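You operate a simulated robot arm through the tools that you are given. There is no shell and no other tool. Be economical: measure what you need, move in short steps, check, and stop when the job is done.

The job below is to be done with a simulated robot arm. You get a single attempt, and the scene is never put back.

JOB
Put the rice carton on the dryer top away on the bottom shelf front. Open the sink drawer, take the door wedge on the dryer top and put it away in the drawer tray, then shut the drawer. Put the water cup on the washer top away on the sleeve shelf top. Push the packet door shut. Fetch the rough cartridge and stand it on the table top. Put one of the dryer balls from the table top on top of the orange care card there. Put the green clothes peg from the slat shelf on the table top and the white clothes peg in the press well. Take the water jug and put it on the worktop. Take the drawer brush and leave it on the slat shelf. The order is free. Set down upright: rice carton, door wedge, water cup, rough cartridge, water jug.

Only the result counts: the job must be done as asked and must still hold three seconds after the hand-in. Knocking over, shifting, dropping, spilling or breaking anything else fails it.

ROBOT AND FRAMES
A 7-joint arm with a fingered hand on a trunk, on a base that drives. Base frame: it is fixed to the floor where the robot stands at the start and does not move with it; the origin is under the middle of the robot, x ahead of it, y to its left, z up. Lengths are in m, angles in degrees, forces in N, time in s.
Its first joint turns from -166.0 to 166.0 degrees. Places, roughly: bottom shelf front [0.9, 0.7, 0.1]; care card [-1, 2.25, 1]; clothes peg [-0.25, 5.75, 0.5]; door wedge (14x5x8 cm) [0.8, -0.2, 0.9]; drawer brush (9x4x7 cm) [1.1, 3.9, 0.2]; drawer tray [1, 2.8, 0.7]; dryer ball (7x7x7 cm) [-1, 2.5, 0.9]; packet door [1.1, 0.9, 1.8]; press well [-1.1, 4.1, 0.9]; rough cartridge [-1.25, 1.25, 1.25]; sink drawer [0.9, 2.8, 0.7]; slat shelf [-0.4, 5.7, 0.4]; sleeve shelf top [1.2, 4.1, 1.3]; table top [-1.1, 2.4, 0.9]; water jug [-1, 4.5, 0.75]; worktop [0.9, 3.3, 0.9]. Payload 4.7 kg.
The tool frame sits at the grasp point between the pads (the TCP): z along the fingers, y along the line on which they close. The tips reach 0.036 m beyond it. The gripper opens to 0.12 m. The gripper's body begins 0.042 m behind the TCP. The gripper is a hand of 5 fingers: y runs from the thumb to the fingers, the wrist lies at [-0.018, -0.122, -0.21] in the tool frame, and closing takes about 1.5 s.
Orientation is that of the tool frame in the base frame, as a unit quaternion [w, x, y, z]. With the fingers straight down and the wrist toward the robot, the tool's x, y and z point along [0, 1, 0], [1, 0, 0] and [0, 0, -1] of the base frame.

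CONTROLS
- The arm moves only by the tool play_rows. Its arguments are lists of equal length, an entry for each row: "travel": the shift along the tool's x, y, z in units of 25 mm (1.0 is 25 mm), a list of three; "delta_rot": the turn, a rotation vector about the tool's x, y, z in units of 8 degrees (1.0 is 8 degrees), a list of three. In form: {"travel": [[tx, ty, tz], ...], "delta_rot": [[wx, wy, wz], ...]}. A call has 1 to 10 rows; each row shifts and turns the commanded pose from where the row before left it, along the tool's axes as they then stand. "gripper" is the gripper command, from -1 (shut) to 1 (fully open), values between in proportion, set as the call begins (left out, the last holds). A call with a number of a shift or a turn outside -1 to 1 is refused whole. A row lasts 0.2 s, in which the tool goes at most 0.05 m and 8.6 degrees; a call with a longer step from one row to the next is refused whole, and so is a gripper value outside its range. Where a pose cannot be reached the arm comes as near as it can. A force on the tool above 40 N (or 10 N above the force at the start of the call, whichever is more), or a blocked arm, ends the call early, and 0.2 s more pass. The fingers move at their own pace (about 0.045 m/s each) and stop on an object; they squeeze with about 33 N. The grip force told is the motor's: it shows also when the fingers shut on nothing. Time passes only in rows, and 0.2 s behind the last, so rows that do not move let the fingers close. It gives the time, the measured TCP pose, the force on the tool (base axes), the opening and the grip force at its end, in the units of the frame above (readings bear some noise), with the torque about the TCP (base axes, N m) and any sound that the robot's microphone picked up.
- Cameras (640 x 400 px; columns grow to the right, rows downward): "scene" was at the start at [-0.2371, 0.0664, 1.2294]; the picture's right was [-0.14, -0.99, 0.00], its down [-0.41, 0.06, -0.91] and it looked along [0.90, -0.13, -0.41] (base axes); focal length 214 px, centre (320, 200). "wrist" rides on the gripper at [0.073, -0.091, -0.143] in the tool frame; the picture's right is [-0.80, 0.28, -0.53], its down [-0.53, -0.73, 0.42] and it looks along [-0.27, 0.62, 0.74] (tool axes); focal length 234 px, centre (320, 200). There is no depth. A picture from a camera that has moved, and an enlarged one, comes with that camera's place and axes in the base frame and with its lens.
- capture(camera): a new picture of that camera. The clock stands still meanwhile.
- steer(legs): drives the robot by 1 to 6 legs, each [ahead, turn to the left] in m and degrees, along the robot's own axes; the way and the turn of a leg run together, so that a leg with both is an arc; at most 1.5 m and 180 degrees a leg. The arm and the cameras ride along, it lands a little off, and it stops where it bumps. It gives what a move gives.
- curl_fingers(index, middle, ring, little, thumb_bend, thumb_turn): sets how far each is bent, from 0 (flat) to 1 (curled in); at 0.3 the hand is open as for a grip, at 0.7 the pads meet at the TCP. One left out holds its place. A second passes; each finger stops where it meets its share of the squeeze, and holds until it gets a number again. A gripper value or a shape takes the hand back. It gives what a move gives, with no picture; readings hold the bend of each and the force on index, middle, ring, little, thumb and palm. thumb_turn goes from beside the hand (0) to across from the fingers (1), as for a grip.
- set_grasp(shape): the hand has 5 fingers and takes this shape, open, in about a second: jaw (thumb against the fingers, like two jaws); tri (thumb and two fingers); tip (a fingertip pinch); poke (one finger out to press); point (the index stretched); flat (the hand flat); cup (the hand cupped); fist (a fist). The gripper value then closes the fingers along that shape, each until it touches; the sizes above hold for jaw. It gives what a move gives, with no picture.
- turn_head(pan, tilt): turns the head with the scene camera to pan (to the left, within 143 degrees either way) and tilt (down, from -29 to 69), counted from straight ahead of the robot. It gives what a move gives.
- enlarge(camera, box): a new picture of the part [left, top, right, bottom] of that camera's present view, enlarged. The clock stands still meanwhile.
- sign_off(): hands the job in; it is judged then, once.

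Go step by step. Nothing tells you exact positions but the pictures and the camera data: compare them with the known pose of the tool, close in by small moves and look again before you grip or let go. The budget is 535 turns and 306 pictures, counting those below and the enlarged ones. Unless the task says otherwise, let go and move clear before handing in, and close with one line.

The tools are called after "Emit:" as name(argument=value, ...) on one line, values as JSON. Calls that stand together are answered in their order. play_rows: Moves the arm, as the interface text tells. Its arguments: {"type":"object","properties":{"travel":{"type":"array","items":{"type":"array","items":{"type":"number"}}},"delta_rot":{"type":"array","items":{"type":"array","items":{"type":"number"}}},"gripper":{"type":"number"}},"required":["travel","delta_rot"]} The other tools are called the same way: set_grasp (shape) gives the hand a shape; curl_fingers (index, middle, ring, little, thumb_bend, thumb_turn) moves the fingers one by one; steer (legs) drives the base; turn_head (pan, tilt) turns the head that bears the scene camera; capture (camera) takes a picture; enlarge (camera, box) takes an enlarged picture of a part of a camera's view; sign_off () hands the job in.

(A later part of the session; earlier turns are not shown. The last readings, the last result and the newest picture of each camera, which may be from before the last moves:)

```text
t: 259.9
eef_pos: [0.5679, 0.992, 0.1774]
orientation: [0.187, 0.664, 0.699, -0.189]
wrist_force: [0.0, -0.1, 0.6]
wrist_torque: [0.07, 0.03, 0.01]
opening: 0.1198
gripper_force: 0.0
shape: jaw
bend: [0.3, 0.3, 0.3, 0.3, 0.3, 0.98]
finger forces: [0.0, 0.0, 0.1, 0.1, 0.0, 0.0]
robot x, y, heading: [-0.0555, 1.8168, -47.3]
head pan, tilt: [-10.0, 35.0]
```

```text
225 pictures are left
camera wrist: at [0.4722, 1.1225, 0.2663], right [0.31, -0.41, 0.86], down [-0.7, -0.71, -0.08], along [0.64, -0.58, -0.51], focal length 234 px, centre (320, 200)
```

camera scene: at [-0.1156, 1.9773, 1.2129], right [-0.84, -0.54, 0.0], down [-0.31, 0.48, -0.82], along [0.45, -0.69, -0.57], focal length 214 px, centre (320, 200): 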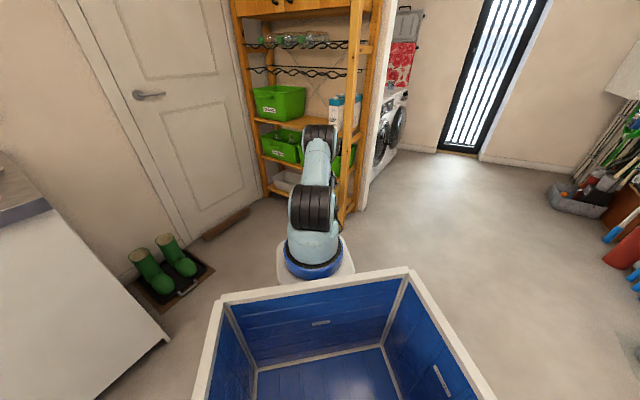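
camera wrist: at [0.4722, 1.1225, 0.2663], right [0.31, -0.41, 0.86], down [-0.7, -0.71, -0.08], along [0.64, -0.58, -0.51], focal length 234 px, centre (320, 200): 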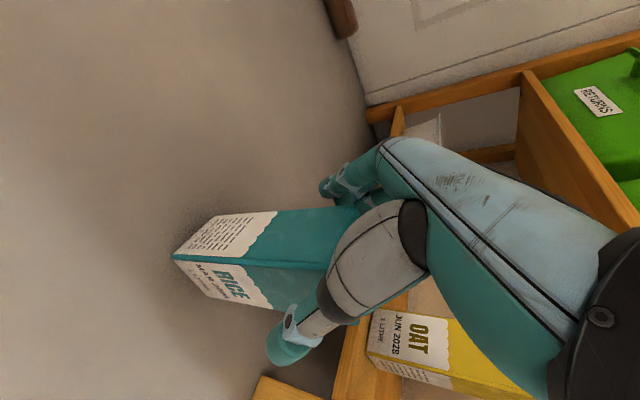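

Emit:
play_rows(travel=[[0.1, 0, 0.6]], delta_rot=[[0, 0, 0]])

Emit:
play_rows(travel=[[0, 0, 0], [0, 0, 0], [0, 0, 0], [0, 0, 0], [0, 0, 0], [0, 0, 0], [0, 0, 0], [0, 0, 0]], delta_rot=[[0, 0, 0], [0, 0, 0], [0, 0, 0], [0, 0, 0], [0, 0, 0], [0, 0, 0], [0, 0, 0], [0, 0, 0]], gripper=-1)

Emit:
capture(camera="wrist")

```text
t: 260.3
eef_pos: [0.5665, 0.9857, 0.1638]
orientation: [0.186, 0.665, 0.698, -0.188]
wrist_force: [0.4, -0.2, 0.1]
wrist_torque: [0.04, 0.0, 0.03]
opening: 0.1194
gripper_force: 0.1
shape: jaw
bend: [0.3, 0.3, 0.3, 0.3, 0.3, 0.98]
finger forces: [0.0, 0.1, 0.0, 0.0, 0.0, 0.0]
robot x, y, heading: [-0.0577, 1.8194, -47.2]
head pan, tilt: [-10.0, 35.0]
```

```text
t: 262.1
eef_pos: [0.5655, 0.9866, 0.1621]
orientation: [0.187, 0.665, 0.698, -0.188]
wrist_force: [-1.3, 0.1, -0.5]
wrist_torque: [-0.02, 0.15, -0.07]
opening: 0.0649
gripper_force: 33.6
shape: jaw
bend: [0.28, 0.43, 0.42, 0.41, 0.7, 1.0]
finger forces: [15.8, 8.8, 3.8, 0.0, 29.7, 0.1]
robot x, y, heading: [-0.0539, 1.8133, -47.2]
head pan, tilt: [-10.0, 35.0]
```

```text
224 pictures are left
camera wrist: at [0.4701, 1.1174, 0.2512], right [0.31, -0.41, 0.86], down [-0.7, -0.71, -0.08], along [0.64, -0.58, -0.51], focal length 234 px, centre (320, 200)
```

wrist: 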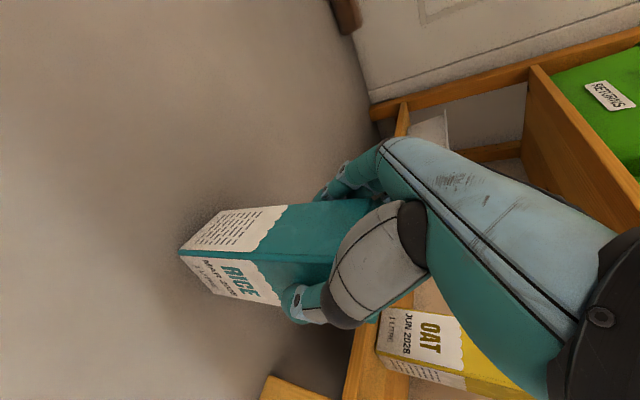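

A clean grip now, with the hand ~2 cm outboard and 31° slanted. Lift and drive diagonally to the gap.

Emit:
play_rows(travel=[[-0.5, 0, -0.85], [-0.5, 0, -0.85], [-0.5, 0, -0.85], [-0.5, 0, -0.85], [-0.5, 0, -0.85], [-0.3, 0, -0.5]], delta_rot=[[0, 0, 0], [0, 0, 0], [0, 0, 0], [0, 0, 0], [0, 0, 0], [0, 0, 0]])

Emit:
steer(legs=[[0.21, 0]])

Emit:
capture(camera="wrist")

```text
t: 263.5
eef_pos: [0.5687, 0.9881, 0.2978]
orientation: [0.188, 0.666, 0.697, -0.19]
wrist_force: [0.1, 0.1, -9.3]
wrist_torque: [0.16, -0.02, 0.0]
opening: 0.0648
gripper_force: 33.1
shape: jaw
bend: [0.28, 0.43, 0.43, 0.41, 0.7, 0.98]
finger forces: [17.5, 8.1, 3.5, 0.0, 29.5, 0.0]
robot x, y, heading: [-0.0555, 1.8209, -47.3]
head pan, tilt: [-10.0, 35.0]
```

```text
t: 265.1
eef_pos: [0.7061, 0.8357, 0.299]
orientation: [0.188, 0.668, 0.695, -0.189]
wrist_force: [0.3, 0.6, -10.5]
wrist_torque: [0.15, -0.03, 0.03]
opening: 0.0648
gripper_force: 33.1
shape: jaw
bend: [0.28, 0.43, 0.43, 0.41, 0.7, 0.98]
finger forces: [17.4, 8.2, 3.5, 0.1, 29.5, 0.0]
robot x, y, heading: [0.087, 1.6664, -47.1]
head pan, tilt: [-10.0, 35.0]
```

```text
223 pictures are left
camera wrist: at [0.6099, 0.9667, 0.3862], right [0.31, -0.41, 0.86], down [-0.71, -0.7, -0.08], along [0.64, -0.58, -0.5], focal length 234 px, centre (320, 200)
```

wrist: 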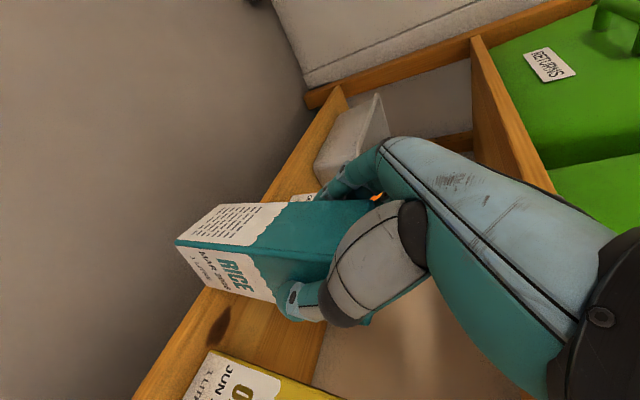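

Emit:
play_rows(travel=[[-0.6, 0.1, 0.36], [-0.6, 0.1, 0.36]], delta_rot=[[0, 0, 0], [0, 0, 0]])

```text
t: 265.8
eef_pos: [0.7116, 0.8004, 0.2975]
orientation: [0.187, 0.667, 0.696, -0.189]
wrist_force: [0.9, 0.9, -6.9]
wrist_torque: [0.18, 0.14, -0.08]
opening: 0.0647
gripper_force: 32.8
shape: jaw
bend: [0.28, 0.43, 0.43, 0.41, 0.7, 0.98]
finger forces: [17.8, 8.1, 3.9, 0.1, 30.0, 0.1]
robot x, y, heading: [0.0838, 1.6645, -47.7]
head pan, tilt: [-10.0, 35.0]
```

Emit:
play_rows(travel=[[-0.72, 0.1, 0.2], [-0.3, 0.0, 0.15]], delta_rot=[[0, 0, 0], [0, 0, 0]])

Emit:
capture(camera="wrist")

```text
t: 266.4
eef_pos: [0.7136, 0.7726, 0.305]
orientation: [0.188, 0.667, 0.695, -0.191]
wrist_force: [0.8, 0.6, -10.4]
wrist_torque: [0.19, 0.03, 0.02]
opening: 0.0644
gripper_force: 33.0
shape: jaw
bend: [0.28, 0.44, 0.43, 0.41, 0.7, 0.98]
finger forces: [17.7, 8.0, 3.7, 0.0, 29.6, 0.0]
robot x, y, heading: [0.0857, 1.6636, -47.3]
head pan, tilt: [-10.0, 35.0]
```

```text
222 pictures are left
camera wrist: at [0.6188, 0.9056, 0.3923], right [0.31, -0.41, 0.86], down [-0.71, -0.7, -0.08], along [0.64, -0.58, -0.5], focal length 234 px, centre (320, 200)
```

wrist: 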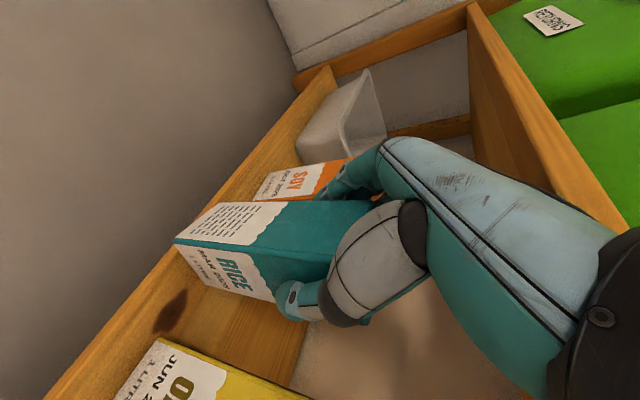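

The carton is nearly in. A little further in, then lower onto the board.

Emit:
play_rows(travel=[[-0.5, 0, 0.3]], delta_rot=[[0, 0, 0]])

Emit:
play_rows(travel=[[0.2, 0, 0.34], [0.15, 0, 0.26], [0.1, 0, 0.17]], delta_rot=[[0, 0, 0], [0, 0, 0], [0, 0, 0]])

```text
t: 266.8
eef_pos: [0.7159, 0.7638, 0.2984]
orientation: [0.184, 0.667, 0.697, -0.189]
wrist_force: [-3.1, 16.7, -25.2]
wrist_torque: [-2.61, -1.18, -0.95]
opening: 0.0646
gripper_force: 32.9
shape: jaw
bend: [0.28, 0.44, 0.43, 0.41, 0.7, 0.98]
finger forces: [17.6, 8.2, 3.9, 0.1, 29.7, 0.1]
robot x, y, heading: [0.0859, 1.6668, -47.3]
head pan, tilt: [-10.0, 35.0]
```

```text
t: 267.4
eef_pos: [0.7186, 0.7556, 0.2934]
orientation: [0.193, 0.666, 0.695, -0.19]
wrist_force: [-11.5, 19.9, 16.8]
wrist_torque: [-1.99, -1.2, -0.75]
opening: 0.065
gripper_force: 32.9
shape: jaw
bend: [0.74, 0.43, 0.43, 0.41, 0.7, 1.0]
finger forces: [15.8, 9.3, 4.8, 0.0, 35.8, 0.0]
robot x, y, heading: [0.0826, 1.666, -47.4]
head pan, tilt: [-10.0, 35.0]
stopped in row 3: the force on the tool passed its limit (the readings are from after the stop); the commanded pose is now the measured one
```

Emit:
capture(camera="wrist")

```text
221 pictures are left
camera wrist: at [0.6225, 0.8892, 0.3803], right [0.3, -0.4, 0.86], down [-0.71, -0.7, -0.08], along [0.64, -0.59, -0.5], focal length 234 px, centre (320, 200)
```

wrist: 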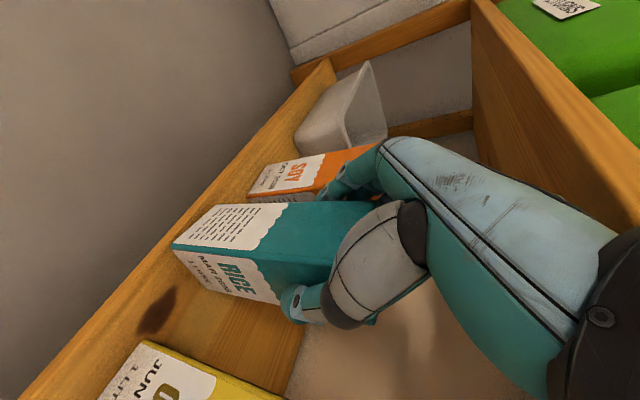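

The carton rests on the board within the edge. Opening the hand only partly and withdrawing.

Emit:
play_rows(travel=[[0, 0, 0], [0, 0, 0], [0, 0, 0], [0, 0, 0], [0, 0, 0], [0, 0, 0]], delta_rot=[[0, 0, 0], [0, 0, 0], [0, 0, 0], [0, 0, 0], [0, 0, 0], [0, 0, 0]], gripper=0.55)

Emit:
capture(camera="wrist")

```text
t: 268.8
eef_pos: [0.7185, 0.7553, 0.2922]
orientation: [0.192, 0.666, 0.695, -0.189]
wrist_force: [0.3, -0.6, -0.7]
wrist_torque: [0.0, -0.02, -0.01]
opening: 0.0927
gripper_force: 0.1
shape: jaw
bend: [0.26, 0.35, 0.33, 0.33, 0.54, 0.99]
finger forces: [0.1, 0.1, 0.0, 0.1, 0.0, 0.0]
robot x, y, heading: [0.0857, 1.6648, -47.1]
head pan, tilt: [-10.0, 35.0]
```

```text
220 pictures are left
camera wrist: at [0.6226, 0.8888, 0.379], right [0.3, -0.4, 0.86], down [-0.71, -0.7, -0.08], along [0.64, -0.59, -0.5], focal length 234 px, centre (320, 200)
```

wrist: 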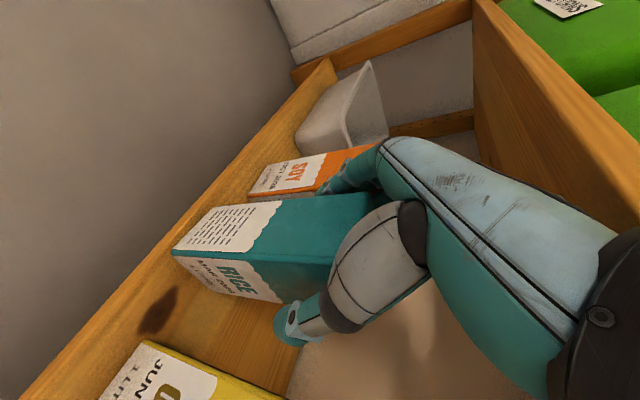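

Emit:
play_rows(travel=[[0.6, 0, -0.36], [0.85, 0, -0.52], [0.85, 0, -0.52], [0.85, 0, -0.52], [0.85, 0, -0.52]], delta_rot=[[0, 0, 0], [0, 0, 0], [0, 0, 0], [0, 0, 0], [0, 0, 0]])

Emit:
capture(camera="wrist")

```text
t: 270.0
eef_pos: [0.7146, 0.8725, 0.2903]
orientation: [0.192, 0.667, 0.695, -0.19]
wrist_force: [0.9, -0.2, 0.1]
wrist_torque: [0.02, 0.01, 0.02]
opening: 0.0928
gripper_force: 0.1
shape: jaw
bend: [0.26, 0.35, 0.33, 0.33, 0.54, 0.99]
finger forces: [0.0, 0.1, 0.1, 0.0, 0.0, 0.1]
robot x, y, heading: [0.0836, 1.6663, -47.3]
head pan, tilt: [-10.0, 35.0]
```

```text
219 pictures are left
camera wrist: at [0.618, 1.006, 0.3772], right [0.3, -0.4, 0.86], down [-0.71, -0.7, -0.08], along [0.64, -0.59, -0.5], focal length 234 px, centre (320, 200)
```

wrist: 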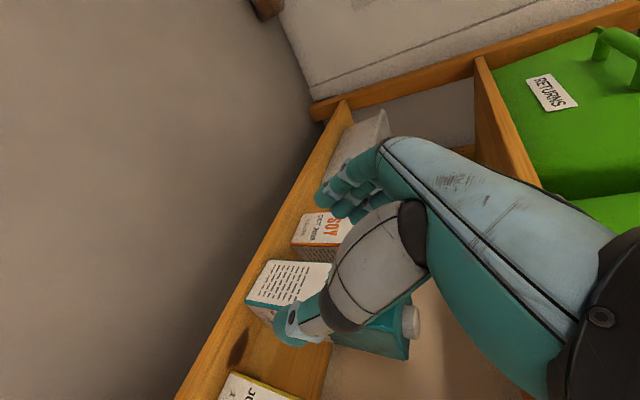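

The rice carton is in place. Now I back off, raise the arm and bring the tool back to pointing down.

Emit:
steer(legs=[[-0.25, 0]])

Emit:
play_rows(travel=[[-0.4, 0, -0.8], [-0.4, 0, -0.8], [-0.3, 0, -0.9], [-0.1, 0, -1], [0, 0, -1], [0, 0, -1], [0, 0, -1], [0, 0, -1], [0, 0, -1], [0, 0, -1]], delta_rot=[[0, 0.97, 0], [0, 0.97, 0], [0, 0.97, 0], [0, 0.97, 0], [0, 0, 0.98], [0, 0, 0.98], [0, 0, 0.98], [0, 0, 0.98], [0, 0, 0.98], [0, 0, 0.98]], gripper=1)

Emit:
play_rows(travel=[[0, -0.4, -1], [0, -0.4, -1], [0, -0.4, -1], [0, -0.4, -1], [0, -0.4, -1], [0, -0.4, -1], [0, -0.4, -1], [0, -0.4, -1], [0, -0.4, -1], [0, -0.4, -1]], delta_rot=[[0, 0, 0], [0, 0, 0], [0, 0, 0], [0, 0, 0], [0, 0, 0], [0, 0, 0], [0, 0, 0], [0, 0, 0], [0, 0, 0], [0, 0, 0]])

Emit:
play_rows(travel=[[0, -0.4, -1], [0, -0.4, -1], [0, -0.4, -1], [0, -0.4, -1], [0, -0.4, -1], [0, -0.4, -1], [0, -0.4, -1], [0, -0.4, -1], [0, -0.4, -1], [0, -0.4, -1]], delta_rot=[[0, 0, 0], [0, 0, 0], [0, 0, 0], [0, 0, 0], [0, 0, 0], [0, 0, 0], [0, 0, 0], [0, 0, 0], [0, 0, 0], [0, 0, 0]])

```text
t: 271.9
eef_pos: [0.5402, 1.0595, 0.2905]
orientation: [0.192, 0.667, 0.694, -0.19]
wrist_force: [0.4, 1.2, -0.4]
wrist_torque: [0.0, 0.04, -0.06]
opening: 0.0925
gripper_force: 0.1
shape: jaw
bend: [0.26, 0.35, 0.33, 0.33, 0.54, 0.99]
finger forces: [0.0, 0.1, 0.1, 0.0, 0.1, 0.1]
robot x, y, heading: [-0.087, 1.8493, -47.3]
head pan, tilt: [-10.0, 35.0]
```

```text
t: 274.1
eef_pos: [0.5435, 1.0592, 0.5349]
orientation: [0.001, 0.924, 0.382, -0.006]
wrist_force: [-0.4, -0.1, -0.7]
wrist_torque: [-0.01, -0.02, 0.01]
opening: 0.1195
gripper_force: 0.0
shape: jaw
bend: [0.3, 0.3, 0.3, 0.3, 0.3, 0.98]
finger forces: [0.0, 0.0, 0.0, 0.0, 0.0, 0.0]
robot x, y, heading: [-0.0897, 1.8573, -47.5]
head pan, tilt: [-10.0, 35.0]
```

```text
t: 276.3
eef_pos: [0.4724, 1.1332, 0.784]
orientation: [-0.001, 0.924, 0.383, -0.005]
wrist_force: [-0.8, -0.3, -0.6]
wrist_torque: [0.03, -0.01, 0.0]
opening: 0.1199
gripper_force: 0.0
shape: jaw
bend: [0.3, 0.3, 0.3, 0.3, 0.3, 0.98]
finger forces: [0.0, 0.0, 0.0, 0.0, 0.0, 0.0]
robot x, y, heading: [-0.0892, 1.853, -47.5]
head pan, tilt: [-10.0, 35.0]
```

```text
t: 278.5
eef_pos: [0.4032, 1.2008, 1.0356]
orientation: [0.0, 0.924, 0.384, -0.005]
wrist_force: [0.5, -0.3, -1.0]
wrist_torque: [0.0, 0.02, 0.03]
opening: 0.1196
gripper_force: 0.1
shape: jaw
bend: [0.3, 0.3, 0.3, 0.3, 0.3, 0.98]
finger forces: [0.0, 0.1, 0.0, 0.0, 0.0, 0.1]
robot x, y, heading: [-0.0885, 1.8531, -47.2]
head pan, tilt: [-10.0, 35.0]
```

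Now to the sink drawer; I'll look at the sink unit from here.

Emit:
turn_head(pan=85, tilt=20)

Emit:
capture(camera="scene")

Emit:
enlarge(camera="scene", box=[160, 60, 440, 260])

```text
t: 280.2
eef_pos: [0.4032, 1.2009, 1.0345]
orientation: [0.001, 0.924, 0.384, -0.005]
wrist_force: [0.6, -0.2, -0.3]
wrist_torque: [-0.03, 0.03, 0.0]
opening: 0.1198
gripper_force: 0.1
shape: jaw
bend: [0.3, 0.3, 0.3, 0.3, 0.3, 0.98]
finger forces: [0.1, 0.0, 0.0, 0.1, 0.1, 0.0]
robot x, y, heading: [-0.0881, 1.859, -47.3]
head pan, tilt: [85.0, 20.0]
```

```text
218 pictures are left
camera scene: at [-0.1767, 2.2063, 1.2367], right [0.61, -0.79, 0.0], down [-0.27, -0.21, -0.94], along [0.75, 0.57, -0.34], focal length 214 px, centre (320, 200)
```

scene: 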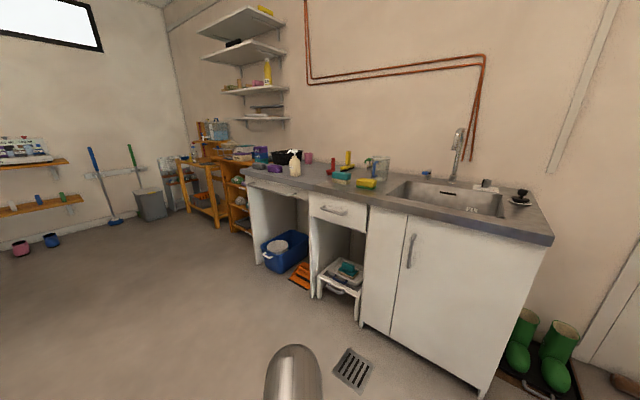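

```text
2.00 times, centred on (300, 160) of scene
camera zoom: at [-0.1767, 2.2063, 1.2367], right [0.61, -0.79, 0.0], down [-0.27, -0.21, -0.94], along [0.75, 0.57, -0.34], focal length 429 px, centre (360, 280)
```

zoom: 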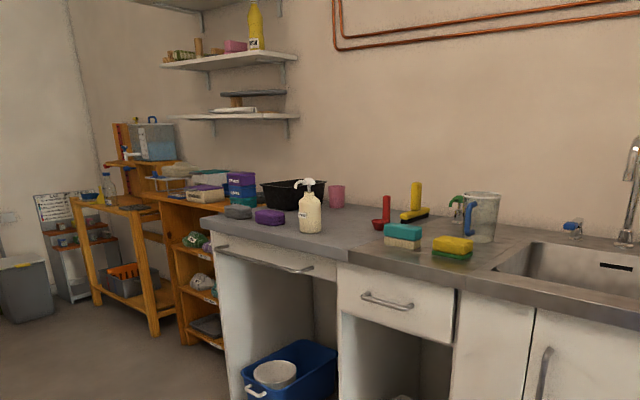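

The drawer handle is at about (0.78, 2.83, 0.76). I'll drive to face it.

Emit:
play_rows(travel=[[0, -1, -0.5], [0, -1, -0.5], [0, -1, -0.5], [0, -1, -0.5]], delta_rot=[[0, 0, 0], [0, 0, 0], [0, 0, 0], [0, 0, 0]])

Emit:
steer(legs=[[0, 137.3], [0.97, 0], [0, -90]])

Emit:
turn_head(pan=5, tilt=25)

Emit:
capture(camera="scene")

Emit:
capture(camera="wrist")

```text
t: 281.2
eef_pos: [0.3335, 1.2737, 1.0836]
orientation: [0.0, 0.923, 0.384, -0.005]
wrist_force: [1.0, -1.2, -0.2]
wrist_torque: [0.06, 0.05, 0.0]
opening: 0.1199
gripper_force: 0.0
shape: jaw
bend: [0.3, 0.3, 0.3, 0.3, 0.3, 0.98]
finger forces: [0.0, 0.1, 0.1, 0.0, 0.0, 0.0]
robot x, y, heading: [-0.0905, 1.851, -47.5]
head pan, tilt: [85.0, 20.0]
```

```text
t: 295.9
eef_pos: [0.6254, 2.7375, 1.0851]
orientation: [0.003, 0.702, 0.712, -0.004]
wrist_force: [-0.1, -0.6, 0.0]
wrist_torque: [-0.02, -0.01, -0.04]
opening: 0.1197
gripper_force: 0.1
shape: jaw
bend: [0.3, 0.3, 0.3, 0.3, 0.3, 0.98]
finger forces: [0.0, 0.0, 0.0, 0.1, 0.1, 0.1]
robot x, y, heading: [-0.0808, 2.8435, -1.9]
head pan, tilt: [85.0, 20.0]
```

```text
t: 297.4
eef_pos: [0.625, 2.738, 1.0844]
orientation: [0.003, 0.703, 0.711, -0.004]
wrist_force: [0.2, 0.0, 0.5]
wrist_torque: [0.01, 0.02, -0.03]
opening: 0.1195
gripper_force: 0.0
shape: jaw
bend: [0.3, 0.3, 0.3, 0.3, 0.3, 0.98]
finger forces: [0.0, 0.1, 0.1, 0.0, 0.0, 0.0]
robot x, y, heading: [-0.0841, 2.844, -2.1]
head pan, tilt: [5.0, 25.0]
```

```text
216 pictures are left
camera scene: at [-0.3164, 2.9379, 1.2286], right [0.05, -1.0, 0.0], down [-0.42, -0.02, -0.91], along [0.9, 0.05, -0.42], focal length 214 px, centre (320, 200)
```

scene: 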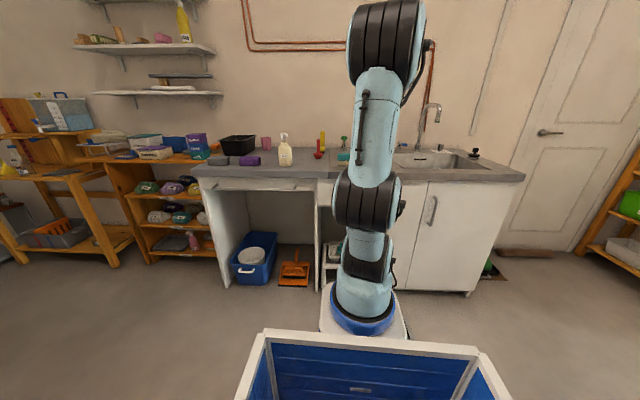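

```text
215 pictures are left
camera wrist: at [0.5336, 2.8106, 1.2284], right [0.29, -0.8, 0.53], down [-0.73, -0.55, -0.42], along [0.62, -0.27, -0.74], focal length 234 px, centre (320, 200)
```

wrist: 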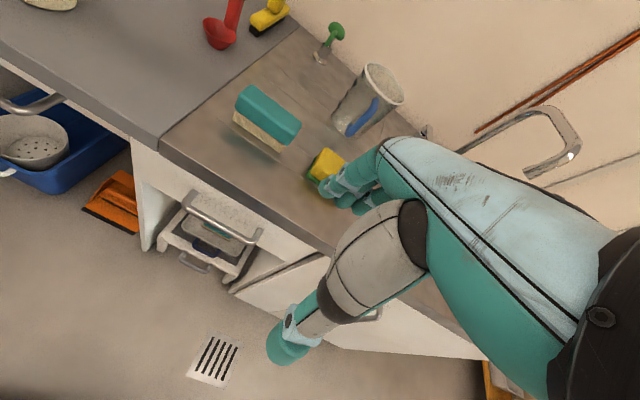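

Emit:
enlarge(camera="wrist", box=[120, 120, 360, 300])

```text
2.22 times, centred on (240, 210) of wrist
camera zoom: at [0.5336, 2.8106, 1.2284], right [0.29, -0.8, 0.53], down [-0.73, -0.55, -0.42], along [0.62, -0.27, -0.74], focal length 520 px, centre (498, 178)
```

zoom: 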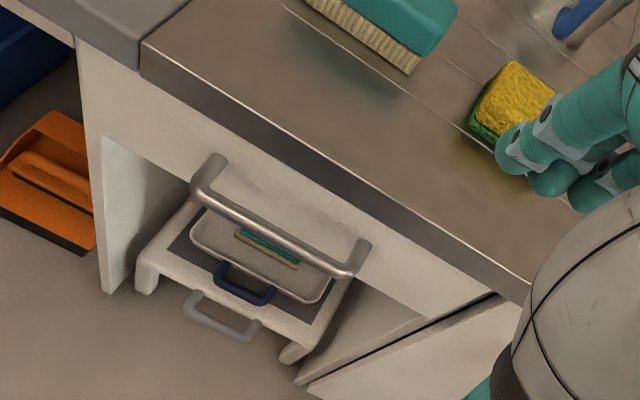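

Handle bar: roughly x 0.715, y 2.805, z 0.79, with ~3 cm standoff. I'll pull the hand back, and tilt it to point forward so it can pinch the bar.

Emit:
play_rows(travel=[[0.54, -0.96, 1], [0.54, -0.96, 1], [0.54, -0.96, 1], [0.54, -0.96, 0.8], [0.54, -0.96, 0.6]], delta_rot=[[0, 0, 0], [0, 0, 0], [0, 0, 0], [0, 0, 0], [0, 0, 0]], gripper=0)

Emit:
play_rows(travel=[[0, 0, 0], [0, 0, 0], [0, 0, 0], [0, 0, 0], [0, 0, 0], [0, 0, 0], [0, 0, 0]], delta_rot=[[-1, 0, 0], [-1, 0, 0], [-1, 0, 0], [-1, 0, 0], [-1, 0, 0], [-1, 0, 0], [-1, 0, 0]])

Emit:
capture(camera="wrist")

Emit:
capture(camera="scene")

```text
t: 298.6
eef_pos: [0.506, 2.8039, 0.9744]
orientation: [0.003, 0.703, 0.711, -0.004]
wrist_force: [-0.1, -1.1, -0.5]
wrist_torque: [-0.02, 0.01, 0.01]
opening: 0.0603
gripper_force: 0.1
shape: jaw
bend: [0.74, 0.45, 0.42, 0.4, 0.7, 1.0]
finger forces: [0.0, 0.0, 0.0, 0.1, 0.1, 0.1]
robot x, y, heading: [-0.083, 2.8449, -2.0]
head pan, tilt: [5.0, 25.0]
```

```text
t: 300.2
eef_pos: [0.5041, 2.8028, 0.9738]
orientation: [0.333, 0.619, 0.63, 0.33]
wrist_force: [-0.3, -0.5, -0.1]
wrist_torque: [0.0, 0.0, 0.01]
opening: 0.0604
gripper_force: 0.0
shape: jaw
bend: [0.74, 0.45, 0.42, 0.4, 0.7, 1.0]
finger forces: [0.0, 0.0, 0.0, 0.1, 0.1, 0.0]
robot x, y, heading: [-0.0829, 2.843, -2.0]
head pan, tilt: [5.0, 25.0]
```

```text
213 pictures are left
camera wrist: at [0.3337, 2.8732, 0.9794], right [-0.27, -0.8, 0.53], down [-0.05, -0.54, -0.84], along [0.96, -0.25, 0.1], focal length 234 px, centre (320, 200)
```

wrist: 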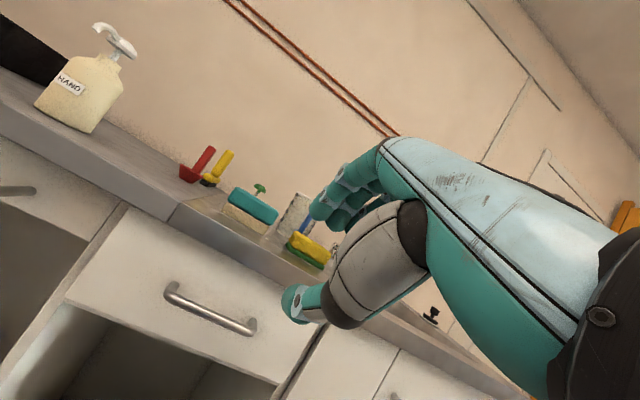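

```text
212 pictures are left
camera scene: at [-0.3164, 2.9379, 1.2286], right [0.05, -1.0, 0.0], down [-0.42, -0.02, -0.91], along [0.91, 0.05, -0.42], focal length 214 px, centre (320, 200)
```

scene: 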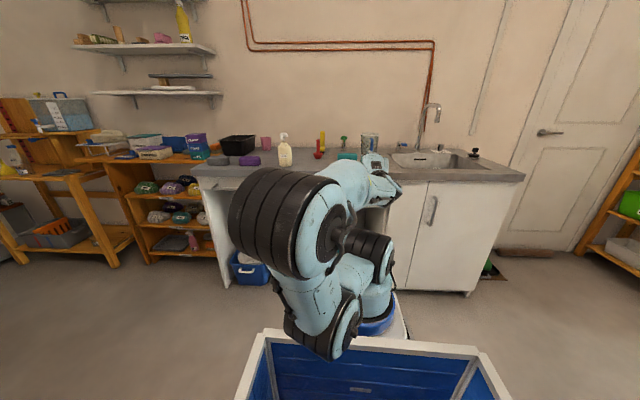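

Reaiming: two wrist views give the bar at (0.722, 2.822, 0.779). Approaching along the fingers.

Emit:
play_rows(travel=[[0.1, -0.19, 1], [0.1, -0.19, 1], [0.1, -0.19, 1], [0.1, -0.19, 1], [0.1, -0.19, 1], [0.1, -0.19, 1], [0.1, -0.19, 1], [0.06, -0.19, 1]], delta_rot=[[0, 0, 0], [0, 0, 0], [0, 0, 0], [0, 0, 0], [0, 0, 0], [0, 0, 0], [0, 0, 0], [0, 0, 0]])

Emit:
capture(camera="wrist")

```text
t: 302.0
eef_pos: [0.6462, 2.8094, 0.8312]
orientation: [0.331, 0.617, 0.632, 0.331]
wrist_force: [-0.1, 0.7, -0.6]
wrist_torque: [-0.03, 0.05, -0.03]
opening: 0.0603
gripper_force: 0.0
shape: jaw
bend: [0.74, 0.45, 0.42, 0.4, 0.7, 1.0]
finger forces: [0.1, 0.1, 0.0, 0.0, 0.0, 0.0]
out of reach, approached as far as the arm can: row 8
robot x, y, heading: [-0.087, 2.8421, -1.8]
head pan, tilt: [5.0, 25.0]
```

```text
211 pictures are left
camera wrist: at [0.4743, 2.8794, 0.8365], right [-0.26, -0.8, 0.53], down [-0.05, -0.54, -0.84], along [0.96, -0.25, 0.1], focal length 234 px, centre (320, 200)
```

wrist: 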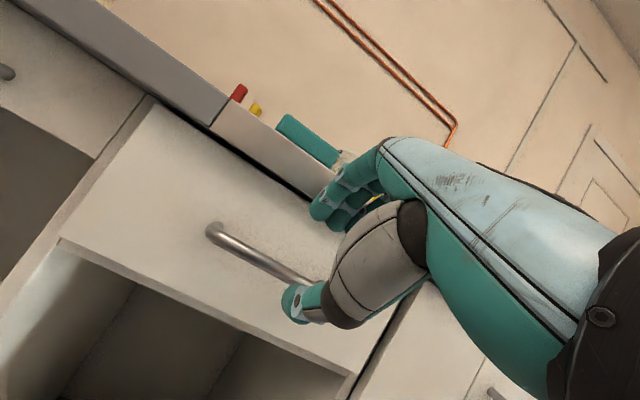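

Emit:
steer(legs=[[-0.12, 0]])

Emit:
play_rows(travel=[[0.1, 0.5, 0.8], [0.1, 0.5, 0.8], [0.1, 0.5, 0.8], [0.1, 0.5, 0.8], [0.05, 0.5, 0.8]], delta_rot=[[0, 0, 0], [0, 0, 0], [0, 0, 0], [0, 0, 0], [0, 0, 0]])

```text
t: 303.2
eef_pos: [0.526, 2.8154, 0.8312]
orientation: [0.33, 0.616, 0.633, 0.331]
wrist_force: [-0.9, -0.1, 0.2]
wrist_torque: [0.01, -0.02, -0.02]
opening: 0.0602
gripper_force: 0.0
shape: jaw
bend: [0.74, 0.45, 0.42, 0.4, 0.7, 1.0]
finger forces: [0.0, 0.0, 0.1, 0.0, 0.0, 0.0]
robot x, y, heading: [-0.2007, 2.8452, -1.7]
head pan, tilt: [5.0, 25.0]
```

```text
t: 304.4
eef_pos: [0.6376, 2.798, 0.8324]
orientation: [0.329, 0.614, 0.636, 0.333]
wrist_force: [0.5, 0.5, -0.1]
wrist_torque: [0.0, 0.01, 0.01]
opening: 0.0604
gripper_force: 0.0
shape: jaw
bend: [0.74, 0.45, 0.42, 0.4, 0.7, 1.0]
finger forces: [0.0, 0.0, 0.1, 0.0, 0.1, 0.0]
out of reach, approached as far as the arm can: row 1, 2, 3, 4, 5
robot x, y, heading: [-0.2007, 2.8517, -1.3]
head pan, tilt: [5.0, 25.0]
```

Emit:
play_rows(travel=[[0.3, 0.05, 0.8], [0.3, 0.05, 0.8], [0.3, 0.05, 0.8]], delta_rot=[[0, 0, 0], [0, 0, 0], [0, 0, 0]])

Emit:
capture(camera="wrist")

```text
t: 305.2
eef_pos: [0.6856, 2.7875, 0.8078]
orientation: [0.328, 0.613, 0.637, 0.333]
wrist_force: [0.2, -0.5, 0.8]
wrist_torque: [0.02, 0.03, -0.01]
opening: 0.0604
gripper_force: 0.1
shape: jaw
bend: [0.74, 0.45, 0.42, 0.4, 0.7, 1.0]
finger forces: [0.0, 0.0, 0.0, 0.1, 0.0, 0.1]
out of reach, approached as far as the arm can: row 1, 2, 3
robot x, y, heading: [-0.201, 2.8486, -1.9]
head pan, tilt: [5.0, 25.0]
```

```text
210 pictures are left
camera wrist: at [0.5119, 2.8545, 0.813], right [-0.25, -0.81, 0.53], down [-0.04, -0.54, -0.84], along [0.97, -0.23, 0.1], focal length 234 px, centre (320, 200)
```

wrist: 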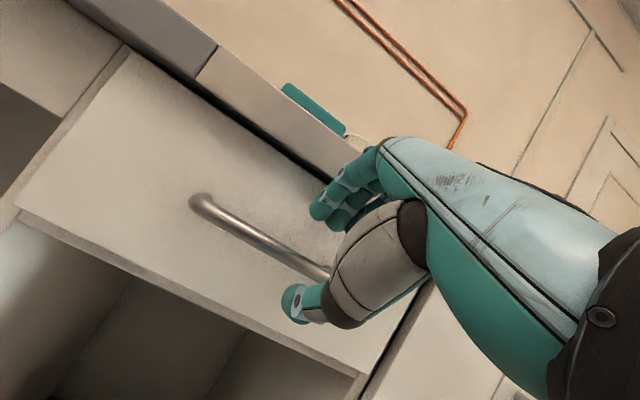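

Emit:
steer(legs=[[0, 1.8]])

Emit:
play_rows(travel=[[0.1, -0.1, 0.7], [0.1, -0.1, 0.7]], delta_rot=[[0, 0, 0], [0, 0, 0]])

Emit:
capture(camera="wrist")

```text
t: 306.0
eef_pos: [0.6846, 2.8153, 0.8077]
orientation: [0.323, 0.603, 0.646, 0.338]
wrist_force: [-0.3, 0.1, -0.4]
wrist_torque: [-0.07, -0.06, -0.01]
opening: 0.0602
gripper_force: 0.1
shape: jaw
bend: [0.74, 0.45, 0.42, 0.4, 0.7, 1.0]
finger forces: [0.1, 0.0, 0.0, 0.0, 0.1, 0.0]
robot x, y, heading: [-0.2014, 2.8419, -0.0]
head pan, tilt: [5.0, 25.0]
```

```text
t: 306.6
eef_pos: [0.7076, 2.8169, 0.7851]
orientation: [0.322, 0.599, 0.649, 0.34]
wrist_force: [-36.3, 0.9, 8.5]
wrist_torque: [-0.09, -1.23, -0.3]
opening: 0.0565
gripper_force: 0.0
shape: jaw
bend: [0.75, 0.48, 0.44, 0.4, 0.7, 1.0]
finger forces: [8.7, 20.3, 6.4, 0.0, 0.0, 0.1]
out of reach, approached as far as the arm can: row 2
robot x, y, heading: [-0.2015, 2.8475, 0.2]
head pan, tilt: [5.0, 25.0]
stopped in row 2: the force on the tool passed its limit (the readings are from after the stop); the commanded pose is now the measured one
```

```text
209 pictures are left
camera wrist: at [0.5337, 2.8758, 0.7902], right [-0.22, -0.82, 0.53], down [-0.02, -0.54, -0.84], along [0.98, -0.19, 0.1], focal length 234 px, centre (320, 200)
```

wrist: 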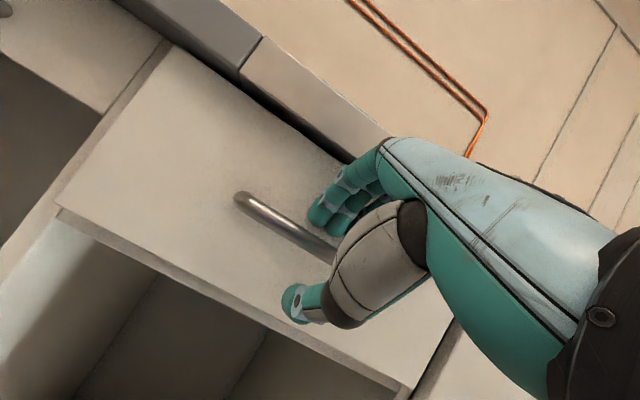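

The fingertips touch the drawer front with the bar between fingers and thumb. Closing.

Emit:
play_rows(travel=[[0, 0, -0.2], [0, 0, 0], [0, 0, 0], [0, 0, 0], [0, 0, 0], [0, 0, 0], [0, 0, 0], [0, 0, 0]], delta_rot=[[0, 0, 0], [0, 0, 0], [0, 0, 0], [0, 0, 0], [0, 0, 0], [0, 0, 0], [0, 0, 0], [0, 0, 0]], gripper=-1)

Emit:
capture(camera="wrist")

```text
t: 308.4
eef_pos: [0.7048, 2.8169, 0.7821]
orientation: [0.319, 0.601, 0.65, 0.338]
wrist_force: [-31.3, -2.3, -26.9]
wrist_torque: [-0.02, 0.91, 0.03]
opening: 0.0038
gripper_force: 32.8
shape: jaw
bend: [0.74, 0.62, 0.63, 0.59, 0.51, 1.0]
finger forces: [11.4, 3.2, 1.5, 0.0, 47.1, 0.0]
robot x, y, heading: [-0.207, 2.8449, -0.1]
head pan, tilt: [5.0, 25.0]
```

```text
208 pictures are left
camera wrist: at [0.53, 2.876, 0.7899], right [-0.21, -0.82, 0.54], down [-0.03, -0.54, -0.84], along [0.98, -0.19, 0.09], focal length 234 px, centre (320, 200)
```

wrist: 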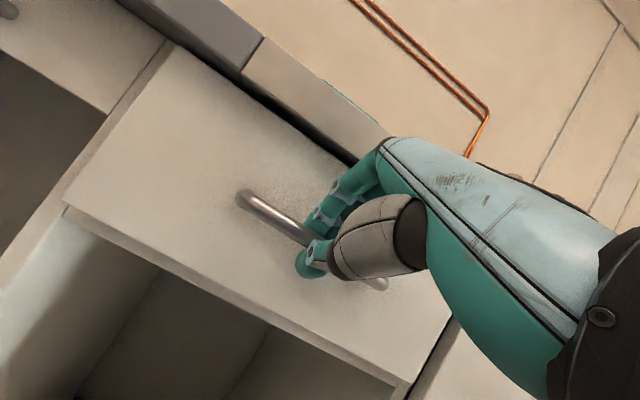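

The hand has closed around the bar. Pulling by reversing the base.

Emit:
steer(legs=[[-0.1, 0]])

Emit:
capture(camera="wrist")

```text
t: 309.6
eef_pos: [0.6047, 2.8164, 0.7831]
orientation: [0.32, 0.6, 0.65, 0.339]
wrist_force: [1.7, -0.3, -36.0]
wrist_torque: [-0.06, 0.71, 0.04]
opening: 0.0031
gripper_force: 33.3
shape: jaw
bend: [0.73, 0.62, 0.63, 0.59, 0.51, 1.0]
finger forces: [13.1, 4.3, 2.3, 0.1, 40.5, 0.0]
robot x, y, heading: [-0.3004, 2.8451, -0.0]
head pan, tilt: [5.0, 25.0]
```

```text
207 pictures are left
camera wrist: at [0.4303, 2.8756, 0.7903], right [-0.21, -0.82, 0.54], down [-0.03, -0.54, -0.84], along [0.98, -0.19, 0.09], focal length 234 px, centre (320, 200)
```

wrist: 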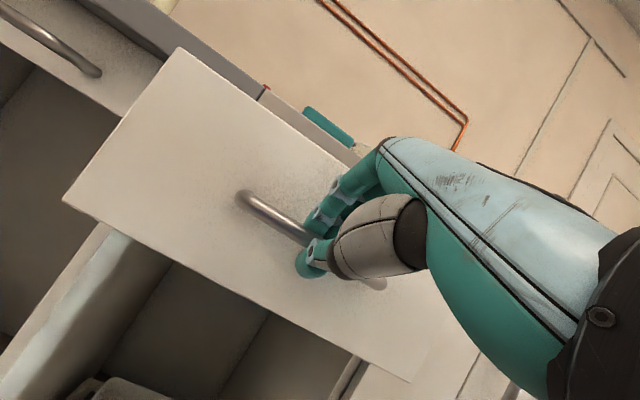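

Emit:
steer(legs=[[-0.17, 0]])

Emit:
turn_head(pan=0, tilt=25)

Emit:
capture(camera="scene")

Emit:
capture(camera="wrist")

```text
t: 311.1
eef_pos: [0.4342, 2.8114, 0.7828]
orientation: [0.319, 0.603, 0.649, 0.336]
wrist_force: [0.5, 17.9, -31.4]
wrist_torque: [-0.18, 0.63, 0.53]
opening: 0.0034
gripper_force: 32.8
shape: jaw
bend: [0.73, 0.61, 0.61, 0.59, 0.5, 1.0]
finger forces: [12.2, 4.9, 3.9, 0.0, 42.3, 0.1]
robot x, y, heading: [-0.472, 2.8459, -0.6]
head pan, tilt: [5.0, 25.0]
```

```text
t: 311.7
eef_pos: [0.4331, 2.8131, 0.7808]
orientation: [0.318, 0.604, 0.65, 0.334]
wrist_force: [-2.0, 6.8, -16.6]
wrist_torque: [-0.21, 0.26, 0.28]
opening: 0.0044
gripper_force: 33.0
shape: jaw
bend: [0.73, 0.6, 0.6, 0.59, 0.51, 1.0]
finger forces: [12.8, 5.3, 3.9, 0.0, 38.3, 0.0]
robot x, y, heading: [-0.4696, 2.8505, -0.5]
head pan, tilt: [0.0, 25.0]
```

```text
206 pictures are left
camera scene: at [-0.7088, 2.9273, 1.2287], right [0.0, -1.0, 0.0], down [-0.42, 0.0, -0.91], along [0.91, 0.0, -0.42], focal length 214 px, centre (320, 200)
```

scene: 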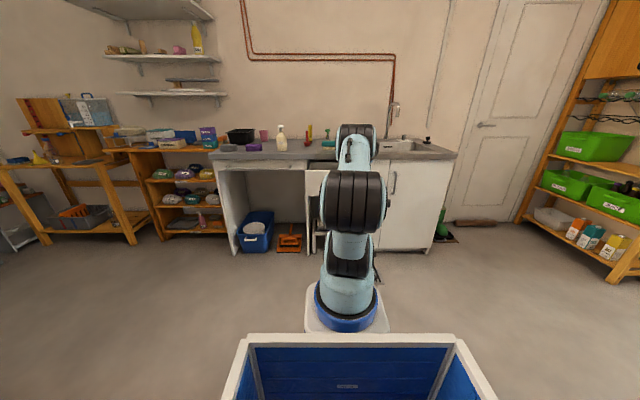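

```text
205 pictures are left
camera wrist: at [0.2589, 2.8723, 0.7879], right [-0.21, -0.82, 0.54], down [-0.03, -0.54, -0.84], along [0.98, -0.2, 0.09], focal length 234 px, centre (320, 200)
```

wrist: 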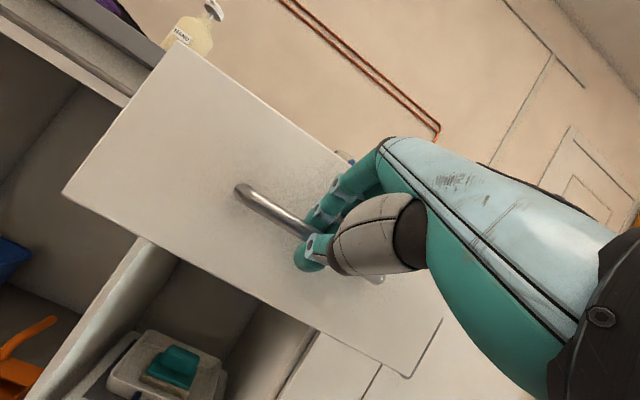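

The drawer is open about 27 cm. Releasing the handle and backing away.

Emit:
play_rows(travel=[[0, 0, 0], [0, 0, 0], [0, 0, 0], [0, 0, 0], [0, 0, 0], [0, 0, 0], [0, 0, -0.6], [0, 0, -0.8], [0, 0, -0.8], [0, 0, -0.8]], delta_rot=[[0, 0, 0], [0, 0, 0], [0, 0, 0], [0, 0, 0], [0, 0, 0], [0, 0, 0], [0, 0, 0], [0, 0, 0], [0, 0, 0], [0, 0, 0]], gripper=0.2)

Emit:
capture(camera="wrist")

```text
t: 313.9
eef_pos: [0.3732, 2.8063, 0.8238]
orientation: [0.32, 0.603, 0.648, 0.337]
wrist_force: [0.4, 0.3, 0.1]
wrist_torque: [-0.03, -0.01, 0.02]
opening: 0.0715
gripper_force: 0.0
shape: jaw
bend: [0.74, 0.41, 0.38, 0.42, 0.66, 1.0]
finger forces: [0.0, 0.0, 0.1, 0.0, 0.0, 0.0]
robot x, y, heading: [-0.4708, 2.8439, -0.4]
head pan, tilt: [0.0, 25.0]
```

```text
204 pictures are left
camera wrist: at [0.1981, 2.8662, 0.8313], right [-0.22, -0.82, 0.54], down [-0.03, -0.54, -0.84], along [0.98, -0.2, 0.09], focal length 234 px, centre (320, 200)
```

wrist: 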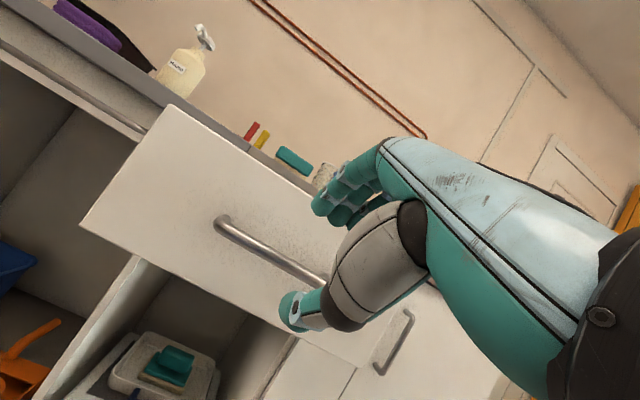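

Emit:
play_rows(travel=[[0, 0.83, -0.7], [0, 0.83, -0.7], [0, 0.83, -0.7], [0, 0, 0], [0, 0, 0], [0, 0, 0], [0, 0, 0], [0, 0, 0], [0, 0, 0], [0, 0, 0]], delta_rot=[[0, 0, 0], [0, 0, 0], [0, 0, 0], [1, 0, 0], [1, 0, 0], [1, 0, 0], [1, 0, 0], [1, 0, 0], [1, 0, 0], [1, 0, 0]], gripper=1)

Emit:
play_rows(travel=[[0, 0, -1], [0, 0, -1], [0, 0, -1], [0, 0, -1], [0, 0, -1], [0, 0, -1], [0, 0, -1], [0, 0, -1], [0, 0, -1], [0, 0, -1]], delta_rot=[[0, 0, 0], [0, 0, 0], [0, 0, 0], [0, 0, 0], [0, 0, 0], [0, 0, 0], [0, 0, 0], [0, 0, 0], [0, 0, 0], [0, 0, 0]])

Emit:
capture(camera="wrist")

```text
t: 316.1
eef_pos: [0.3652, 2.8088, 0.9068]
orientation: [-0.006, 0.686, 0.728, 0.001]
wrist_force: [-0.8, -1.5, 1.4]
wrist_torque: [0.12, -0.09, -0.02]
opening: 0.1201
gripper_force: 0.0
shape: jaw
bend: [0.3, 0.3, 0.3, 0.3, 0.3, 0.98]
finger forces: [0.0, 0.0, 0.0, 0.1, 0.0, 0.1]
robot x, y, heading: [-0.4741, 2.8468, -0.5]
head pan, tilt: [0.0, 25.0]
```

```text
t: 318.3
eef_pos: [0.3678, 2.8108, 1.1573]
orientation: [-0.001, 0.682, 0.731, -0.008]
wrist_force: [-0.5, 0.4, -0.1]
wrist_torque: [-0.01, 0.01, 0.02]
opening: 0.1203
gripper_force: 0.1
shape: jaw
bend: [0.3, 0.3, 0.3, 0.3, 0.3, 0.98]
finger forces: [0.0, 0.0, 0.0, 0.0, 0.1, 0.0]
robot x, y, heading: [-0.4741, 2.8504, -0.1]
head pan, tilt: [0.0, 25.0]
```

```text
203 pictures are left
camera wrist: at [0.2741, 2.8787, 1.3034], right [0.34, -0.78, 0.53], down [-0.7, -0.59, -0.41], along [0.63, -0.23, -0.74], focal length 234 px, centre (320, 200)
```

wrist: 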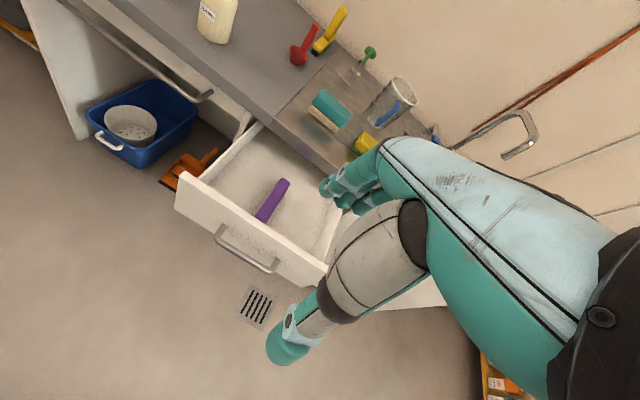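

The drawer interior is visible (a purple item inside, room beside it). Now I fetch the door wedge from the dryer.

Emit:
steer(legs=[[0, -90], [1.5, 0], [1.5, 0]])

Emit:
steer(legs=[[0, 90], [0.3, 0]])

Emit:
capture(camera="wrist")

Emit:
capture(camera="scene")

```text
t: 336.9
eef_pos: [-0.5398, -1.0591, 1.1586]
orientation: [-0.006, 0.999, 0.038, -0.005]
wrist_force: [0.0, 0.0, -0.2]
wrist_torque: [-0.02, -0.01, -0.04]
opening: 0.1198
gripper_force: 0.1
shape: jaw
bend: [0.3, 0.3, 0.3, 0.3, 0.3, 0.98]
finger forces: [0.1, 0.0, 0.0, 0.0, 0.0, 0.0]
robot x, y, heading: [-0.5092, -0.2201, -89.8]
head pan, tilt: [0.0, 25.0]
```

```text
t: 342.7
eef_pos: [0.6258, -0.2716, 1.1587]
orientation: [-0.001, 0.689, 0.725, -0.007]
wrist_force: [1.0, -0.8, 0.4]
wrist_torque: [-0.02, 0.04, 0.0]
opening: 0.1198
gripper_force: 0.1
shape: jaw
bend: [0.3, 0.3, 0.3, 0.3, 0.3, 0.98]
finger forces: [0.1, 0.1, 0.1, 0.0, 0.0, 0.1]
robot x, y, heading: [-0.2144, -0.2225, -1.4]
head pan, tilt: [0.0, 25.0]
```

```text
202 pictures are left
camera wrist: at [0.5322, -0.2029, 1.3036], right [0.33, -0.78, 0.53], down [-0.71, -0.57, -0.41], along [0.62, -0.24, -0.74], focal length 234 px, centre (320, 200)
```

wrist: 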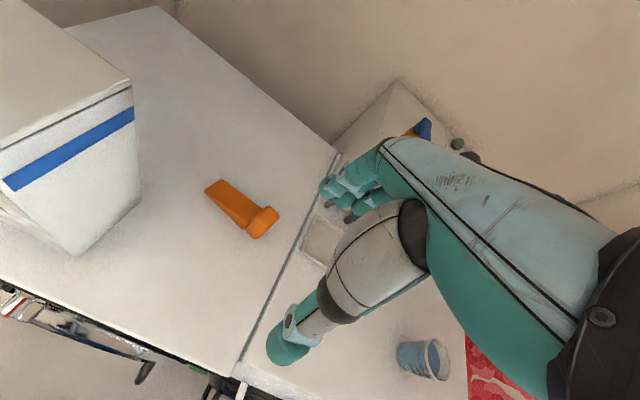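

```text
201 pictures are left
camera scene: at [-0.45, -0.1383, 1.2286], right [-0.02, -1.0, 0.0], down [-0.42, 0.01, -0.91], along [0.91, -0.02, -0.42], focal length 214 px, centre (320, 200)
```

scene: 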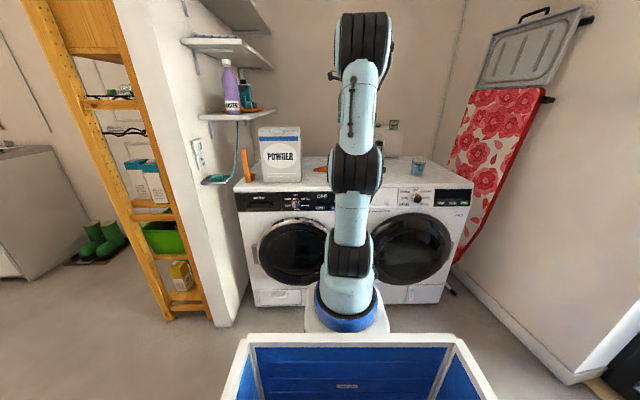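

Emit:
enlarge(camera="wrist", box=[160, 150, 320, 250])

```text
4.00 times, centred on (240, 200) of wrist
camera zoom: at [0.5322, -0.2029, 1.3036], right [0.33, -0.78, 0.53], down [-0.71, -0.57, -0.41], along [0.62, -0.24, -0.74], focal length 937 px, centre (640, 200)
```

zoom: 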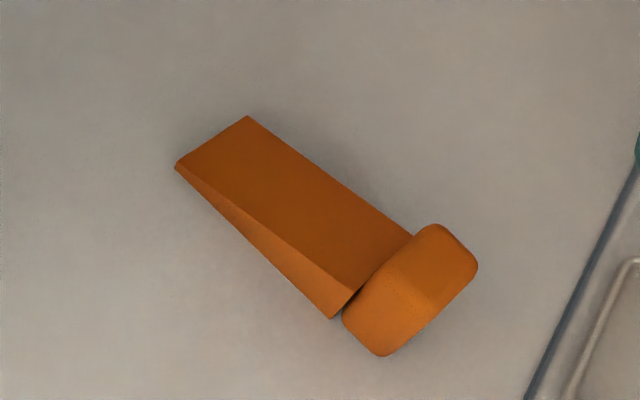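

The wedge lies with its thin end at about (0.777, −0.13) and its knobbed thick end at (0.733, −0.247). I'll move over it with the fingers closing across its width.

Emit:
steer(legs=[[0.15, 0]])

Emit:
play_rows(travel=[[0.6, -0.4, 0], [0.6, -0.4, 0], [0.6, -0.4, 0], [0, 0, 1], [0, 0, 1], [0, 0, 1]], delta_rot=[[0, 0, 0.98], [0, 0, 0.98], [0, 0, 0.98], [0, 0, 0], [0, 0, 0], [0, 0, 0]])

Emit:
capture(camera="wrist")

```text
t: 344.0
eef_pos: [0.7772, -0.2765, 1.1576]
orientation: [-0.001, 0.689, 0.725, -0.008]
wrist_force: [-0.4, 0.0, -0.2]
wrist_torque: [0.01, 0.0, 0.02]
opening: 0.1199
gripper_force: 0.0
shape: jaw
bend: [0.3, 0.3, 0.3, 0.3, 0.3, 0.98]
finger forces: [0.0, 0.0, 0.0, 0.0, 0.0, 0.0]
robot x, y, heading: [-0.0669, -0.2285, -1.2]
head pan, tilt: [0.0, 25.0]
```

```text
t: 345.4
eef_pos: [0.7498, -0.2257, 1.0856]
orientation: [0.001, 0.822, 0.569, -0.007]
wrist_force: [0.0, -0.6, -0.6]
wrist_torque: [0.01, -0.01, 0.01]
opening: 0.1199
gripper_force: 0.1
shape: jaw
bend: [0.3, 0.3, 0.3, 0.3, 0.3, 0.98]
finger forces: [0.0, 0.0, 0.0, 0.0, 0.1, 0.1]
robot x, y, heading: [-0.0616, -0.2271, -1.0]
head pan, tilt: [0.0, 25.0]
```

```text
199 pictures are left
camera wrist: at [0.6908, -0.1245, 1.229], right [-0.02, -0.85, 0.53], down [-0.88, -0.24, -0.41], along [0.48, -0.47, -0.74], focal length 234 px, centre (320, 200)
```

wrist: 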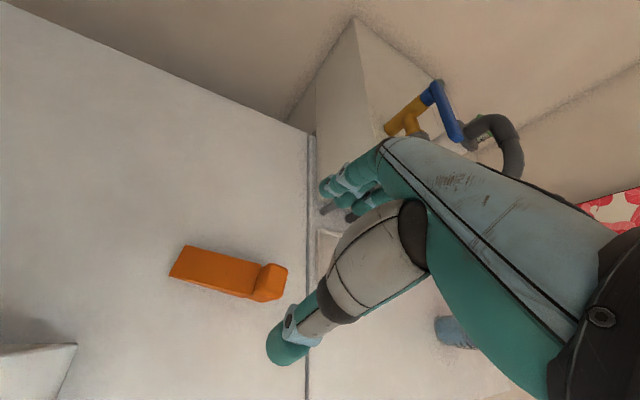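

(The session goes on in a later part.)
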